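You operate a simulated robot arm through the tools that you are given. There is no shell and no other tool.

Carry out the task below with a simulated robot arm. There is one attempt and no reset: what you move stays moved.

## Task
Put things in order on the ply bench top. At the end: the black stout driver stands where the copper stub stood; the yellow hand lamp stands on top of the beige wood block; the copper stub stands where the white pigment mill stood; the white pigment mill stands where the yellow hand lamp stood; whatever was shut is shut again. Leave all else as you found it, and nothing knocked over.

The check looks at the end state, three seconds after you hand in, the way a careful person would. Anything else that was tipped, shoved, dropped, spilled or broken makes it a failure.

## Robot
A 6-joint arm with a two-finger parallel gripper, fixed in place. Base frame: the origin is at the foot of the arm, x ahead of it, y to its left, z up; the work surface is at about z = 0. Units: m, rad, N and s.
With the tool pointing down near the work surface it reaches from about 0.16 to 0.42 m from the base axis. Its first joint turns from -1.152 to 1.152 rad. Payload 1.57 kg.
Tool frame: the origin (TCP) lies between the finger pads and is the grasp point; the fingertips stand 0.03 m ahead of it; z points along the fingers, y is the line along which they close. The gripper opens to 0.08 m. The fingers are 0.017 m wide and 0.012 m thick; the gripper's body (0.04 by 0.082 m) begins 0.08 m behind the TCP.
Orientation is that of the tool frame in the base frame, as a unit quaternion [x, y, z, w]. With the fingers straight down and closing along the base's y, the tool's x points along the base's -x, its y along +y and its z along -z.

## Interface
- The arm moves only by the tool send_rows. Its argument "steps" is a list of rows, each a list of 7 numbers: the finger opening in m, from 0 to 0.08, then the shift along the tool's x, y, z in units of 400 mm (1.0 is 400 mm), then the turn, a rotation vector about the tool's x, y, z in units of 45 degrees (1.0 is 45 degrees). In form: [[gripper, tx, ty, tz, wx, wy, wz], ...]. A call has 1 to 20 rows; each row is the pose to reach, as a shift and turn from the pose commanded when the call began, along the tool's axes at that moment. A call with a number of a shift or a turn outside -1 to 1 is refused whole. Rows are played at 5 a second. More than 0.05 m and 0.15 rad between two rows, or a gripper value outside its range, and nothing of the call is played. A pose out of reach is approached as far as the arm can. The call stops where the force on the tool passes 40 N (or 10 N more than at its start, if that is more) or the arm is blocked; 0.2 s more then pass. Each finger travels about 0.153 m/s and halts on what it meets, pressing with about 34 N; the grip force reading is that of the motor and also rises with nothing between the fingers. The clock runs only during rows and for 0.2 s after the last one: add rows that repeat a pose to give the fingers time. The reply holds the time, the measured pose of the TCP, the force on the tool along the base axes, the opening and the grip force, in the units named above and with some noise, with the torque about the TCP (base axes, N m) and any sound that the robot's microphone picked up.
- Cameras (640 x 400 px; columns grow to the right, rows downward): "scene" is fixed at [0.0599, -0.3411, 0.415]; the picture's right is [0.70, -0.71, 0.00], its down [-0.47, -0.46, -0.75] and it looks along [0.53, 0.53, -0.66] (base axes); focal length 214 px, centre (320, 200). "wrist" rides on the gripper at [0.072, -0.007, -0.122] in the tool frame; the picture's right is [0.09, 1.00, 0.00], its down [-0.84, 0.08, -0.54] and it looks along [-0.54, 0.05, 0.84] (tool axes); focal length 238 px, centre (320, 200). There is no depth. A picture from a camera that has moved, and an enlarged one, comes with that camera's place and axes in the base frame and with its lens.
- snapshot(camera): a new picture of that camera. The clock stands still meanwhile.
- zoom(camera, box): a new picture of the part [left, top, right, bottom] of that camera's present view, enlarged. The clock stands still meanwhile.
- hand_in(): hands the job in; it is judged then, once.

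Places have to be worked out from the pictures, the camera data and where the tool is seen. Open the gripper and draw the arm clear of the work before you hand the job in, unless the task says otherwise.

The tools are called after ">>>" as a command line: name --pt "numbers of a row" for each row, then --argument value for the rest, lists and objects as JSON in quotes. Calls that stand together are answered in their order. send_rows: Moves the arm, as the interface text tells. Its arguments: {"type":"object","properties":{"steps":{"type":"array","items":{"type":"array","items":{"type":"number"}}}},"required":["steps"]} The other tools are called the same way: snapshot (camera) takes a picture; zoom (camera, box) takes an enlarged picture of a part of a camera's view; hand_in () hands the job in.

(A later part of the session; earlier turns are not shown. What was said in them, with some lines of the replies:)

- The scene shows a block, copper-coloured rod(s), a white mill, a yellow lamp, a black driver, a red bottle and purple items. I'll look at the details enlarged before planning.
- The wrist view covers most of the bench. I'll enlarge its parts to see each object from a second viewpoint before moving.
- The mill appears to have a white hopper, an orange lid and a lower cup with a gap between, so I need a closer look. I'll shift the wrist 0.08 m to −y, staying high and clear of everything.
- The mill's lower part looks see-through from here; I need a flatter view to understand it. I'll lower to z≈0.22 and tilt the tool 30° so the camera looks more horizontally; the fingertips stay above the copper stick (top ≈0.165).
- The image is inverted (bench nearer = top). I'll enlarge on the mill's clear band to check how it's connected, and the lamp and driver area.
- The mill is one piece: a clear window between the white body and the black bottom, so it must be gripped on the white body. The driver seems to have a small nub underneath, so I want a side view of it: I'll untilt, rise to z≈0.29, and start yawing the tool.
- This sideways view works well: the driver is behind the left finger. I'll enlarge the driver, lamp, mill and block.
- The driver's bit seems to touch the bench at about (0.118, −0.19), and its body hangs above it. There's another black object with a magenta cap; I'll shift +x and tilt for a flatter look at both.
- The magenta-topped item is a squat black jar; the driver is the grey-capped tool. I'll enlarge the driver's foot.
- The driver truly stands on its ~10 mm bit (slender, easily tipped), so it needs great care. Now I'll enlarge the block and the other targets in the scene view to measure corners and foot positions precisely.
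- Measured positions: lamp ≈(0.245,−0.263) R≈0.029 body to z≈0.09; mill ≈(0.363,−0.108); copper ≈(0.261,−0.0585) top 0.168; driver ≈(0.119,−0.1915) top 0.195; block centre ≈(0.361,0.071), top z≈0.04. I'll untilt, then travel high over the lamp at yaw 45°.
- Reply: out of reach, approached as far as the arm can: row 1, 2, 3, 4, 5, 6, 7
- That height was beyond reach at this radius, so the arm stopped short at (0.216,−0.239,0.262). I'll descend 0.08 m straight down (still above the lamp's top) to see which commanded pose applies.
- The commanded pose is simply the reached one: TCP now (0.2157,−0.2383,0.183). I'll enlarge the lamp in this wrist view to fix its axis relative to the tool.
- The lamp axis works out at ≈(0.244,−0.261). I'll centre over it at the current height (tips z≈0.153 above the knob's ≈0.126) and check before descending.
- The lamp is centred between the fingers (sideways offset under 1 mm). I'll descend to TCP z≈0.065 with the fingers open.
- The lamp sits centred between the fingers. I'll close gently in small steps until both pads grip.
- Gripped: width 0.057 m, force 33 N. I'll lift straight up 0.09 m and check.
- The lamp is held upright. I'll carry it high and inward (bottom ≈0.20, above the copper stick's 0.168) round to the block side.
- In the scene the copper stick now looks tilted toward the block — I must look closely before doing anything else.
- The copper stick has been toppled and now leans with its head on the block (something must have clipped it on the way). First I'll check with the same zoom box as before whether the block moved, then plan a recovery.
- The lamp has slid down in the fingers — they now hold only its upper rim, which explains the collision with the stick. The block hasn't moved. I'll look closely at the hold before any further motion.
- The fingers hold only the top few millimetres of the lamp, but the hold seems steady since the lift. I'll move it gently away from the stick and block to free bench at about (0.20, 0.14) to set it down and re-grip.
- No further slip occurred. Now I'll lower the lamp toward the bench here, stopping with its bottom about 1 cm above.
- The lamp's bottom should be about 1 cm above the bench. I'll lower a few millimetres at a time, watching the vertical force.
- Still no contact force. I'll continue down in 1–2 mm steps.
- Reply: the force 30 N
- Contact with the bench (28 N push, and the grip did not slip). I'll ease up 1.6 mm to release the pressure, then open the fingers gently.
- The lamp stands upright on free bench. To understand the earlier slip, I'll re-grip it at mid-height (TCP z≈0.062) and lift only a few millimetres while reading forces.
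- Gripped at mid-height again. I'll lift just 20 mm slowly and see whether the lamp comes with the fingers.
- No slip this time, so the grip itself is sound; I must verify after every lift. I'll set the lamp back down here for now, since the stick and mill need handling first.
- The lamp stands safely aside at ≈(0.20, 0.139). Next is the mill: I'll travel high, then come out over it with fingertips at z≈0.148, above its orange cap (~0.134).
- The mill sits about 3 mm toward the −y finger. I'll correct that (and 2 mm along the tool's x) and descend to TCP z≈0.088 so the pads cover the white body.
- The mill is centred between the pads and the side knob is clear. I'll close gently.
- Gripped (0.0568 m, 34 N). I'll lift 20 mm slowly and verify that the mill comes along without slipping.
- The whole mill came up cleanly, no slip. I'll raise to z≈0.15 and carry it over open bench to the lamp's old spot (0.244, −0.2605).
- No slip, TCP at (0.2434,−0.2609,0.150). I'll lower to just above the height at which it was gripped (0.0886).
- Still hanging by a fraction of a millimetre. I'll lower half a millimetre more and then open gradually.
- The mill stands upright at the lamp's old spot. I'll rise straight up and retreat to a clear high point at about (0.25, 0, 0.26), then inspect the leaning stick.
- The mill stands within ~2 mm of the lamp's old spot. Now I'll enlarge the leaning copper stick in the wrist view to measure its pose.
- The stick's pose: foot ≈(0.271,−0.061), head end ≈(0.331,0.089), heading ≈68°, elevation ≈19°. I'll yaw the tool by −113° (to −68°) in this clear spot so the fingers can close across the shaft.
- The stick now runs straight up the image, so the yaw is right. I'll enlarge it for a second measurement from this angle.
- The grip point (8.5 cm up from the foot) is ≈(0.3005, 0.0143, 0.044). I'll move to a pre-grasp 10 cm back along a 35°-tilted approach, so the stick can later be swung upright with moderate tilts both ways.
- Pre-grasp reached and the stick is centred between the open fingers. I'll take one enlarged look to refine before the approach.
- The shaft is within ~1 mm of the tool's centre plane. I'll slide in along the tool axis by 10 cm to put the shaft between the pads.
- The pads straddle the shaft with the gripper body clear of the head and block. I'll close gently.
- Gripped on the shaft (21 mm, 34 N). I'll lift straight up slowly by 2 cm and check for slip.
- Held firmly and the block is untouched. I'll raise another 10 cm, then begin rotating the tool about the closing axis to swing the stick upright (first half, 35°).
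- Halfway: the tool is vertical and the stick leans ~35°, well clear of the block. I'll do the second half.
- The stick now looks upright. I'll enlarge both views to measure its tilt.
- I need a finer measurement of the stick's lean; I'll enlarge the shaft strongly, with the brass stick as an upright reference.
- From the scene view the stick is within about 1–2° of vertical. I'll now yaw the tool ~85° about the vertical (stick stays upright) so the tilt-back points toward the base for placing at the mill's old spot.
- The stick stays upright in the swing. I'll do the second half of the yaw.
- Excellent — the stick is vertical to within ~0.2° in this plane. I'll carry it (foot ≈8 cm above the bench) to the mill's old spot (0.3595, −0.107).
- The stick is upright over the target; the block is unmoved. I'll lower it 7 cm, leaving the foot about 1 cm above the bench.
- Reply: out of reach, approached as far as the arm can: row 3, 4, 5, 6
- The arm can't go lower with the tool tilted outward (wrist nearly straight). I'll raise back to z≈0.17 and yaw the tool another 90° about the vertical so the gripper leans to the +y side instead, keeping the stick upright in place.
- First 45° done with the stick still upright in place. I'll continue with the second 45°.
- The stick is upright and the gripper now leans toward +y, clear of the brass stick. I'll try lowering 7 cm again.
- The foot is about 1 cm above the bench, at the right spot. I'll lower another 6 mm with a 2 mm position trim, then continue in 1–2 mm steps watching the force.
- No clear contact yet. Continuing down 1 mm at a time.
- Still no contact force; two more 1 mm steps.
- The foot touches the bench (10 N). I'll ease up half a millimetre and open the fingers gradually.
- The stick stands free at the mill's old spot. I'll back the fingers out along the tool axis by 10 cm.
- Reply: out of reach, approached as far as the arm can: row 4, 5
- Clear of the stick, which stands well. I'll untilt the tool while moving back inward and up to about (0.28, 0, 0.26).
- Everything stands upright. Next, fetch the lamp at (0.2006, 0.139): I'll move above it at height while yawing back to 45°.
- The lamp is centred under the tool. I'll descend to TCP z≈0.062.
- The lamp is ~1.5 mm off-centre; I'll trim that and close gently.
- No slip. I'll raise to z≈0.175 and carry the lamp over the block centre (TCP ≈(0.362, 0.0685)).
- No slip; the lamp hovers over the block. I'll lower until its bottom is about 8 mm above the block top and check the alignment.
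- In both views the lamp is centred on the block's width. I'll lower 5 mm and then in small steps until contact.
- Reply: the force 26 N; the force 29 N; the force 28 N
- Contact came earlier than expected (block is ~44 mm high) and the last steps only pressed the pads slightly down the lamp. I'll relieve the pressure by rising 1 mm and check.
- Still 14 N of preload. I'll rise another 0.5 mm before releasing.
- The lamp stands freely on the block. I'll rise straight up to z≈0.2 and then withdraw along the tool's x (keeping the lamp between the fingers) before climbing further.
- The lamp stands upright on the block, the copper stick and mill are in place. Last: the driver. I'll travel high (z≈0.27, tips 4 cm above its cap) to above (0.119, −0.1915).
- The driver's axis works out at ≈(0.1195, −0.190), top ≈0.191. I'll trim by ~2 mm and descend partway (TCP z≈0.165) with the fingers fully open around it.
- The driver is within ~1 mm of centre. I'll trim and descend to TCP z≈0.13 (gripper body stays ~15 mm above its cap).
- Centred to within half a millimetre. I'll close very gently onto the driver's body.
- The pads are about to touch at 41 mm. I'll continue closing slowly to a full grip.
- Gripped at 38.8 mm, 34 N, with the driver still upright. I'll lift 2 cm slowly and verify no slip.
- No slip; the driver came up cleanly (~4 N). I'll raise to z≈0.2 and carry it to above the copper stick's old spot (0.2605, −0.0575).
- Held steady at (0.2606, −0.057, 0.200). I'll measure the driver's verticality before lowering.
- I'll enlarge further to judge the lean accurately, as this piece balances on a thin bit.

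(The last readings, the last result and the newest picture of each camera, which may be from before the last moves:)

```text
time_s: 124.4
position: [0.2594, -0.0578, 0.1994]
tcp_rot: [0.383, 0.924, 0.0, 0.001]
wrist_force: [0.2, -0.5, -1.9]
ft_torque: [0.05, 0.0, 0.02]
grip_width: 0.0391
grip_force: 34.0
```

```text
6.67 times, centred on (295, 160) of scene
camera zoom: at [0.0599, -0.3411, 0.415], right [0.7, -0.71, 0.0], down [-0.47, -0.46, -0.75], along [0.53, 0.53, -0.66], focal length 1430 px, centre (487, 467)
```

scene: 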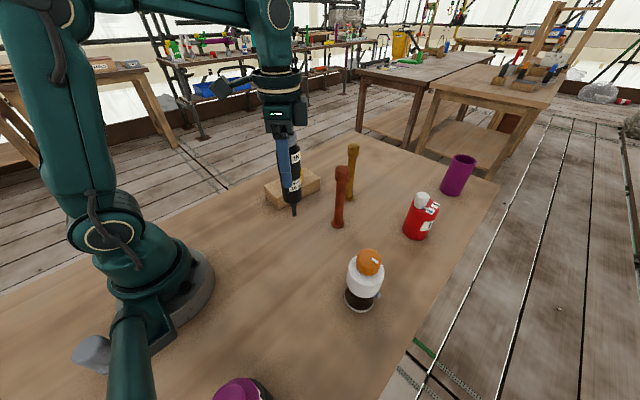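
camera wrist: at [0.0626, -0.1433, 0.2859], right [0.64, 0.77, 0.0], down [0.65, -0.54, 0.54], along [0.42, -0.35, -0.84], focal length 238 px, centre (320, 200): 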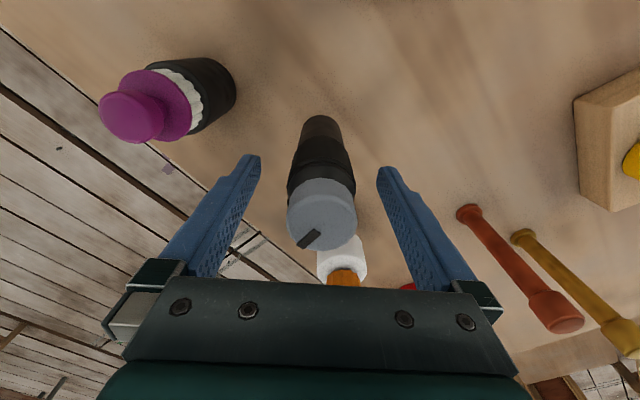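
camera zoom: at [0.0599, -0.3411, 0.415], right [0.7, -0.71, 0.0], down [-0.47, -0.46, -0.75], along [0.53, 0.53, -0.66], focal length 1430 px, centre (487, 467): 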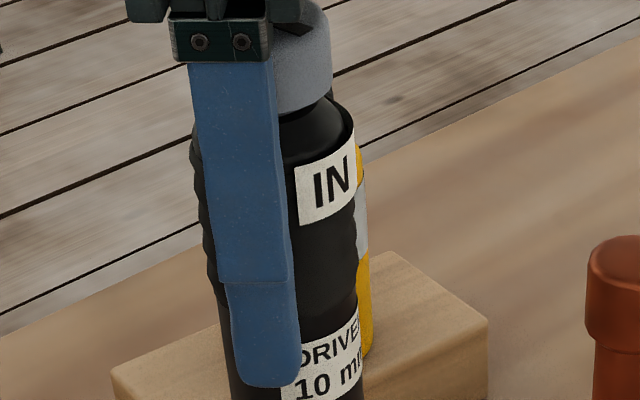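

The driver is vertical within about half a degree, and its bit is over (0.2605, −0.060), within 2 mm of target. I'll trim 1.5 mm and lower to 1 mm above its grip-height (z≈0.132).

>>> send_rows --pt "0.0 0.0018 0.0035 0.02 0 0 0" --pt "0.0 0.0018 0.0035 0.06 0 0 0" --pt "0.0 0.0018 0.0035 0.1 0 0 0" --pt "0.0 0.0018 0.0035 0.135 0 0 0" --pt "0.0 0.0018 0.0035 0.158 0 0 0" --pt "0.0 0.0018 0.0035 0.1665 0 0 0" --pt "0.0 0.0018 0.0035 0.1695 0 0 0" --pt "0.0 0.0018 0.0035 0.1695 0 0 0"

>>> zoom --camera "scene" --box '[270, 200, 320, 245]'

>>> zoom --camera "wrist" --box '[220, 90, 420, 290]'

```text
time_s: 126.2
position: [0.2595, -0.0553, 0.1317]
tcp_rot: [0.382, 0.924, 0.001, 0.0]
wrist_force: [0.2, -1.1, -3.4]
ft_torque: [0.0, 0.01, -0.02]
grip_width: 0.0388
grip_force: 34.0
```

```text
8.89 times, centred on (295, 222) of scene
camera zoom: at [0.0599, -0.3411, 0.415], right [0.7, -0.71, 0.0], down [-0.47, -0.46, -0.75], along [0.53, 0.53, -0.66], focal length 1906 px, centre (542, 0)
```

zoom: 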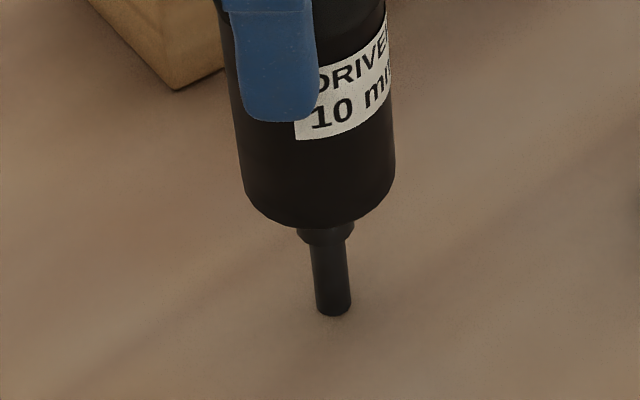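

```text
2.00 times, centred on (320, 190) of wrist
camera zoom: at [0.2053, -0.0098, 0.2541], right [0.64, 0.77, 0.0], down [0.65, -0.54, 0.54], along [0.42, -0.35, -0.84], focal length 477 px, centre (320, 220)
```

zoom: 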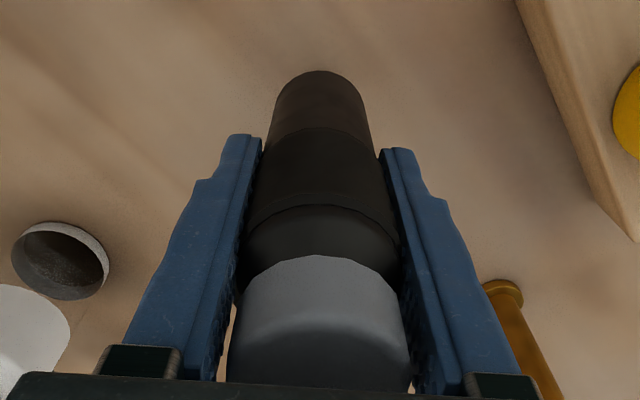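

The bit is just above the bench. I'll trim another ~1.5 mm toward the exact spot and lower 0.5 mm, reading the force.

>>> send_rows --pt "0.0 0.0009 0.0044 0 0 0 0" --pt "0.0 0.0009 0.0044 0.001 0 0 0" --pt "0.0 0.0009 0.0044 0.001 0 0 0"

>>> send_rows --pt "0.0 0 0 0.0008 0 0 0" --pt "0.0 0 0 0.0008 0 0 0"

```text
time_s: 127.0
position: [0.2602, -0.055, 0.1304]
tcp_rot: [0.383, 0.924, -0.001, -0.001]
wrist_force: [-0.5, -0.7, -3.1]
ft_torque: [0.03, 0.02, -0.03]
grip_width: 0.0389
grip_force: 33.7
```

```text
time_s: 127.6
position: [0.2618, -0.0536, 0.1318]
tcp_rot: [0.382, 0.924, 0.0, 0.0]
wrist_force: [-0.4, -0.2, -3.1]
ft_torque: [0.04, 0.03, -0.02]
grip_width: 0.0389
grip_force: 34.2
```

Still bearing the full weight. Lowering in 0.3 mm steps.

>>> send_rows --pt "0.0 0 0 0.0008 0 0 0" --pt "0.0 0 0 0.0008 0 0 0"

>>> send_rows --pt "0.0 0 0 0.0006 0 0 0" --pt "0.0 0 0 0.0006 0 0 0"

```text
time_s: 128.2
position: [0.2624, -0.0545, 0.1297]
tcp_rot: [0.383, 0.924, 0.0, -0.001]
wrist_force: [-0.1, 0.8, -3.7]
ft_torque: [0.03, 0.01, 0.0]
grip_width: 0.0387
grip_force: 34.3
```

```text
time_s: 128.8
position: [0.2619, -0.055, 0.1305]
tcp_rot: [0.383, 0.924, -0.001, 0.0]
wrist_force: [-1.0, 0.6, 0.0]
ft_torque: [0.14, 0.09, -0.02]
grip_width: 0.0388
grip_force: 33.6
```

The bit now carries the weight (force ≈0). I'll open the fingers very gradually.

>>> send_rows --pt "0.03 0 0 0 0 0 0" --pt "0.036 0 0 0 0 0 0" --pt "0.038 0 0 0 0 0 0" --pt "0.0385 0 0 0 0 0 0" --pt "0.039 0 0 0 0 0 0" --pt "0.0393 0 0 0 0 0 0" --pt "0.0396 0 0 0 0 0 0" --pt "0.04 0 0 0 0 0 0" --pt "0.0405 0 0 0 0 0 0" --pt "0.041 0 0 0 0 0 0" --pt "0.042 0 0 0 0 0 0" --pt "0.043 0 0 0 0 0 0" --pt "0.043 0 0 0 0 0 0"

>>> zoom --camera "wrist" --box '[220, 90, 420, 290]'

>>> zoom --camera "scene" --box '[250, 130, 330, 245]'

```text
time_s: 131.6
position: [0.262, -0.0552, 0.1296]
tcp_rot: [0.383, 0.924, 0.0, 0.0]
wrist_force: [-0.8, 0.2, 0.5]
ft_torque: [-0.01, -0.03, 0.0]
grip_width: 0.0429
grip_force: 0.2
```

```text
2.00 times, centred on (320, 190) of wrist
camera zoom: at [0.2066, -0.0087, 0.2531], right [0.64, 0.77, 0.0], down [0.65, -0.54, 0.54], along [0.42, -0.35, -0.84], focal length 477 px, centre (320, 220)
```

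zoom: 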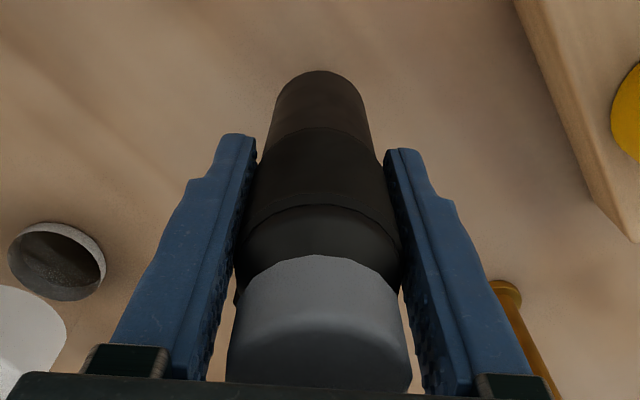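

```text
3.48 times, centred on (290, 188) of scene
camera zoom: at [0.0599, -0.3411, 0.415], right [0.7, -0.71, 0.0], down [-0.47, -0.46, -0.75], along [0.53, 0.53, -0.66], focal length 746 px, centre (424, 244)
```

zoom: 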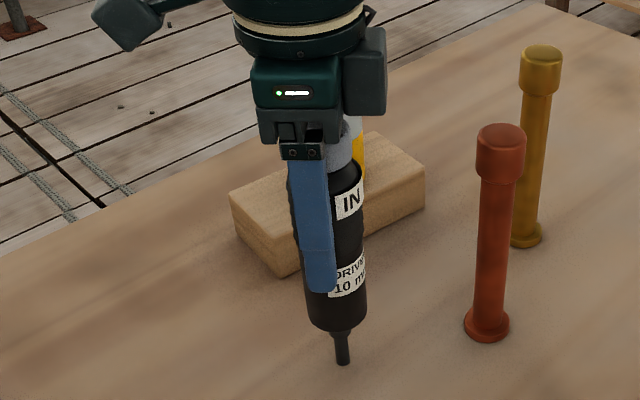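

The driver hasn't moved with the pads just off it. I'll open slightly more and wait a second, with the fingers still around it as a safeguard, to see that it stands by itself.

>>> send_rows --pt "0.046 0 0 0 0 0 0" --pt "0.048 0 0 0 0 0 0" --pt "0.05 0 0 0 0 0 0" --pt "0.05 0 0 0 0 0 0" --pt "0.05 0 0 0 0 0 0" --pt "0.05 0 0 0 0 0 0" --pt "0.05 0 0 0 0 0 0" --pt "0.05 0 0 0 0 0 0" --pt "0.05 0 0 0 0 0 0"

>>> zoom --camera "wrist" --box '[220, 90, 420, 290]'

```text
time_s: 133.6
position: [0.2617, -0.0536, 0.1307]
tcp_rot: [0.382, 0.924, 0.0, 0.0]
wrist_force: [0.3, 0.1, 0.5]
ft_torque: [0.0, -0.02, -0.03]
grip_width: 0.05
grip_force: 0.1
```

```text
2.00 times, centred on (320, 190) of wrist
camera zoom: at [0.2066, -0.0087, 0.2531], right [0.64, 0.77, 0.0], down [0.65, -0.54, 0.54], along [0.42, -0.35, -0.84], focal length 477 px, centre (320, 220)
```

zoom: 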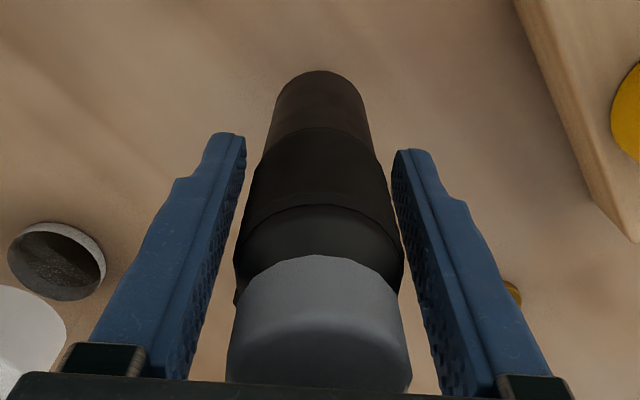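

It stands on its own. I'll open fully and rise straight up until the tips are well above its cap.

>>> send_rows --pt "0.06 0 0 0 0 0 0" --pt "0.07 0 0 0 0 0 0" --pt "0.08 0 0 0 0 0 0" --pt "0.08 0 0 0 0 0 0" --pt "0.08 0 0 -0.02 0 0 0" --pt "0.08 0 0 -0.06 0 0 0" --pt "0.08 0 0 -0.12 0 0 0" --pt "0.08 0 0 -0.19 0 0 0" --pt "0.08 0 0 -0.26 0 0 0" --pt "0.08 0 0 -0.325 0 0 0" --pt "0.08 0 0 -0.325 0 0 0"

>>> snapshot --camera "scene"

>>> snapshot --camera "wrist"

```text
time_s: 136.0
position: [0.2619, -0.0542, 0.2607]
tcp_rot: [0.383, 0.924, -0.001, -0.001]
wrist_force: [-0.3, -0.3, 1.1]
ft_torque: [-0.01, -0.02, -0.01]
grip_width: 0.0802
grip_force: 0.1
```

```text
taken
```

scene: 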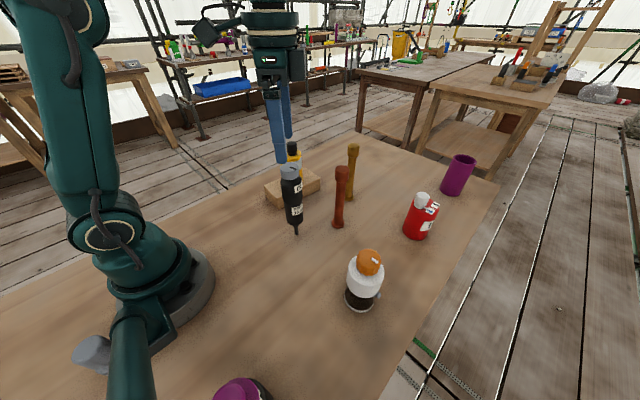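

```text
taken
camera wrist: at [0.2065, -0.0079, 0.3839], right [0.64, 0.77, 0.0], down [0.65, -0.54, 0.54], along [0.42, -0.35, -0.84], focal length 238 px, centre (320, 200)
```

wrist: 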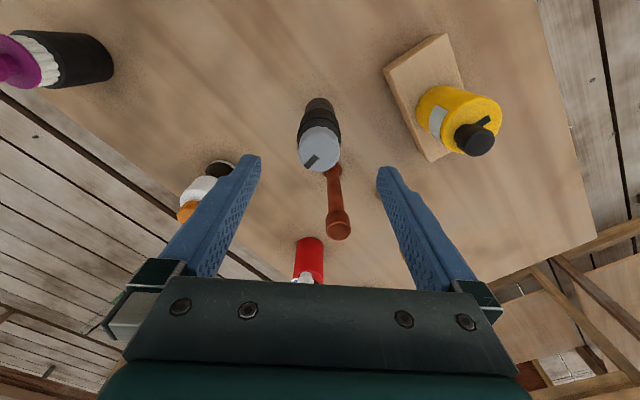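

All four pieces stand in place. I'll withdraw the arm to clear bench at about (0.20, 0.10, 0.29) and inspect everything.

>>> send_rows --pt "0.08 0 0 -0.075 0 0 0" --pt "0.08 0.0764 0.0325 -0.075 0 0 0" --pt "0.08 0.1527 0.065 -0.075 0 0 0" --pt "0.08 0.2291 0.0976 -0.075 0 0 0" --pt "0.08 0.3054 0.1301 -0.075 0 0 0" --pt "0.08 0.3818 0.1626 -0.075 0 0 0" --pt "0.08 0.3818 0.1626 -0.075 0 0 0"

>>> snapshot --camera "scene"

>>> zoom --camera "scene" --box '[255, 135, 375, 245]'

>>> zoom --camera "scene" --box '[320, 140, 500, 330]'

>>> snapshot --camera "wrist"

```text
time_s: 137.6
position: [0.1991, 0.1001, 0.2909]
tcp_rot: [0.382, 0.924, 0.0, 0.0]
wrist_force: [-0.7, -0.8, -0.3]
ft_torque: [0.0, 0.0, -0.01]
grip_width: 0.0802
grip_force: 0.1
```

```text
taken
```

scene: 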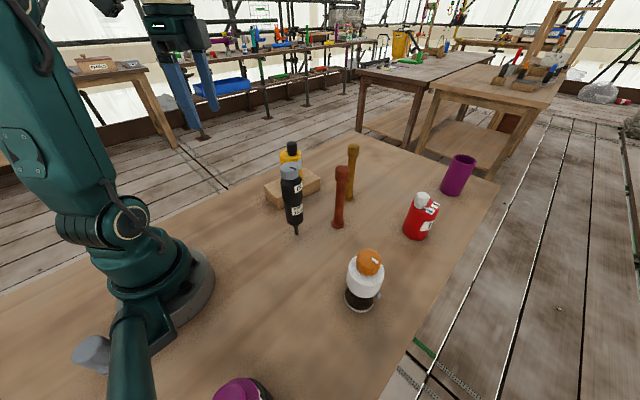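

```text
3.64 times, centred on (315, 190) of scene
camera zoom: at [0.0599, -0.3411, 0.415], right [0.7, -0.71, 0.0], down [-0.47, -0.46, -0.75], along [0.53, 0.53, -0.66], focal length 780 px, centre (338, 236)
```

zoom: 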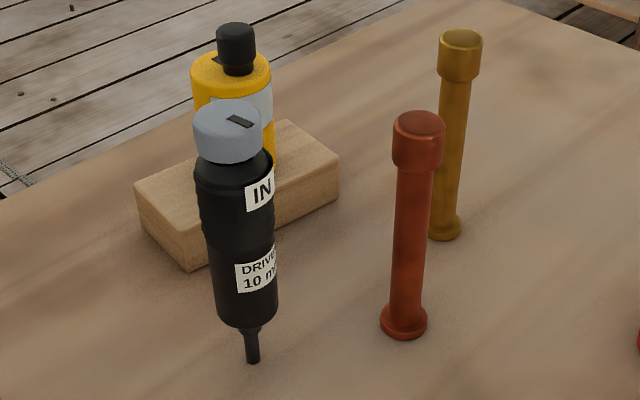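

```text
2.11 times, centred on (410, 235) of scene
camera zoom: at [0.0599, -0.3411, 0.415], right [0.7, -0.71, 0.0], down [-0.47, -0.46, -0.75], along [0.53, 0.53, -0.66], focal length 452 px, centre (130, 126)
```

zoom: 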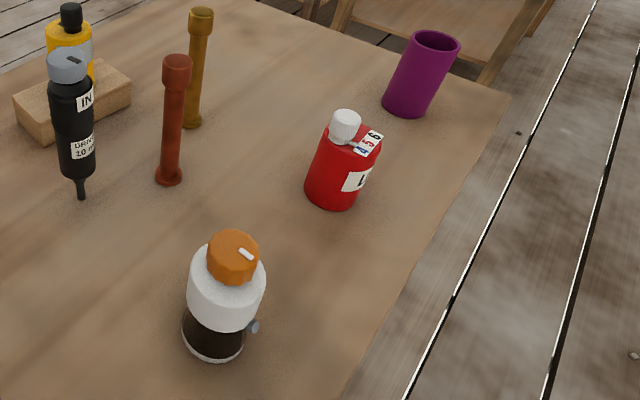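

```text
taken
camera wrist: at [0.1432, 0.1461, 0.4131], right [0.64, 0.77, 0.0], down [0.65, -0.54, 0.54], along [0.42, -0.35, -0.84], focal length 238 px, centre (320, 200)
```

wrist: 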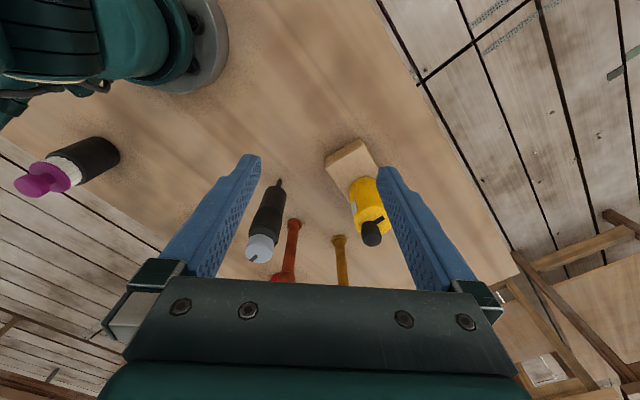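

The driver's bit and the copper foot project to the expected pixels. I'll check the block closely with the same zoom box as at the beginning.

>>> zoom --camera "scene" --box '[255, 160, 335, 215]'

>>> zoom --camera "wrist" --box '[300, 120, 420, 260]'

>>> zoom --camera "scene" --box '[60, 280, 280, 400]'

```text
7.27 times, centred on (295, 188) of scene
camera zoom: at [0.0599, -0.3411, 0.415], right [0.7, -0.71, 0.0], down [-0.47, -0.46, -0.75], along [0.53, 0.53, -0.66], focal length 1560 px, centre (502, 291)
```

zoom: 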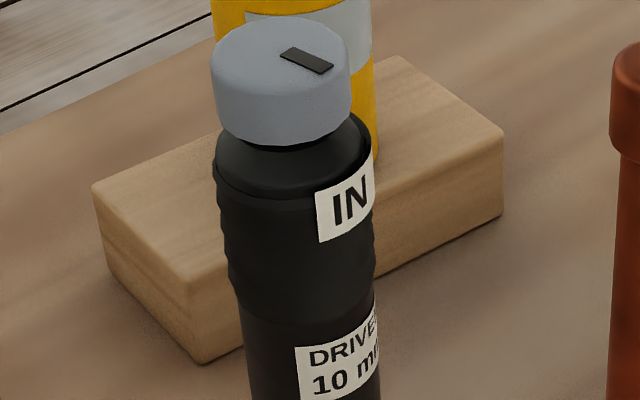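

```text
2.86 times, centred on (360, 190) of wrist
camera zoom: at [0.1432, 0.1461, 0.4131], right [0.64, 0.77, 0.0], down [0.65, -0.54, 0.54], along [0.42, -0.35, -0.84], focal length 681 px, centre (206, 229)
```

zoom: 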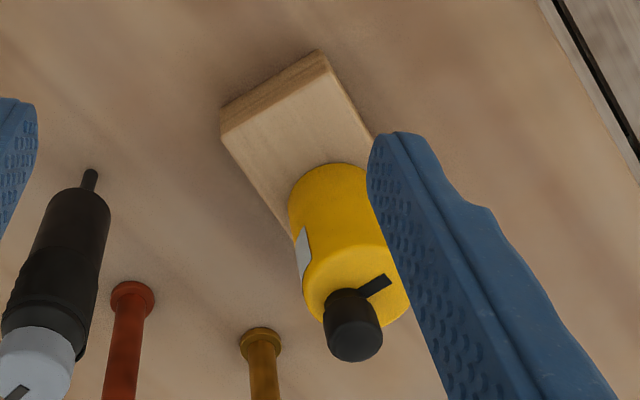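

```text
2.91 times, centred on (170, 340) of scene
camera zoom: at [0.0599, -0.3411, 0.415], right [0.7, -0.71, 0.0], down [-0.47, -0.46, -0.75], along [0.53, 0.53, -0.66], focal length 624 px, centre (756, -207)
```

zoom: 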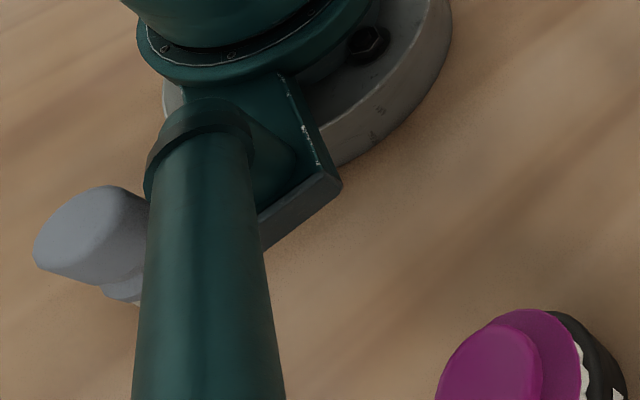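

The block's corners match the original picture exactly, the lamp is centred upright on it, the driver, copper stick and mill all stand at their spots, and the bystanders (brass stick, red bottle, cup, jar, grey can) are undisturbed. The gripper is open and clear, so I hand in.

>>> hand_in

```text
The job is handed in.
```

I handed the job in with all four pieces standing where you asked. The last pictures show nothing else on the bench out of place. No check result came back.

- **Black stout driver:** it stands where the copper stub stood. It balances on its roughly 10 mm bit, and I watched it hold on its own before drawing the arm away.
- **Yellow hand lamp:** it stands on top of the beige wood block, centred on the block's width.
- **Copper stub:** it stands where the white pigment mill stood, within about 2 mm by camera measurement.
- **White pigment mill:** it stands where the yellow hand lamp stood, also within about 2 mm, with its orange cap still on.
- **Whatever was shut:** I saw nothing come open, so there was nothing to shut again.

**Stub knocked over:** while I carried the lamp the first time, it slid down in the fingers and toppled the copper stub against the wood block. I picked the stub up, turned it upright and placed it. The block did not move; its corners matched the first picture exactly.

The gripper is open and the arm is clear of the work.
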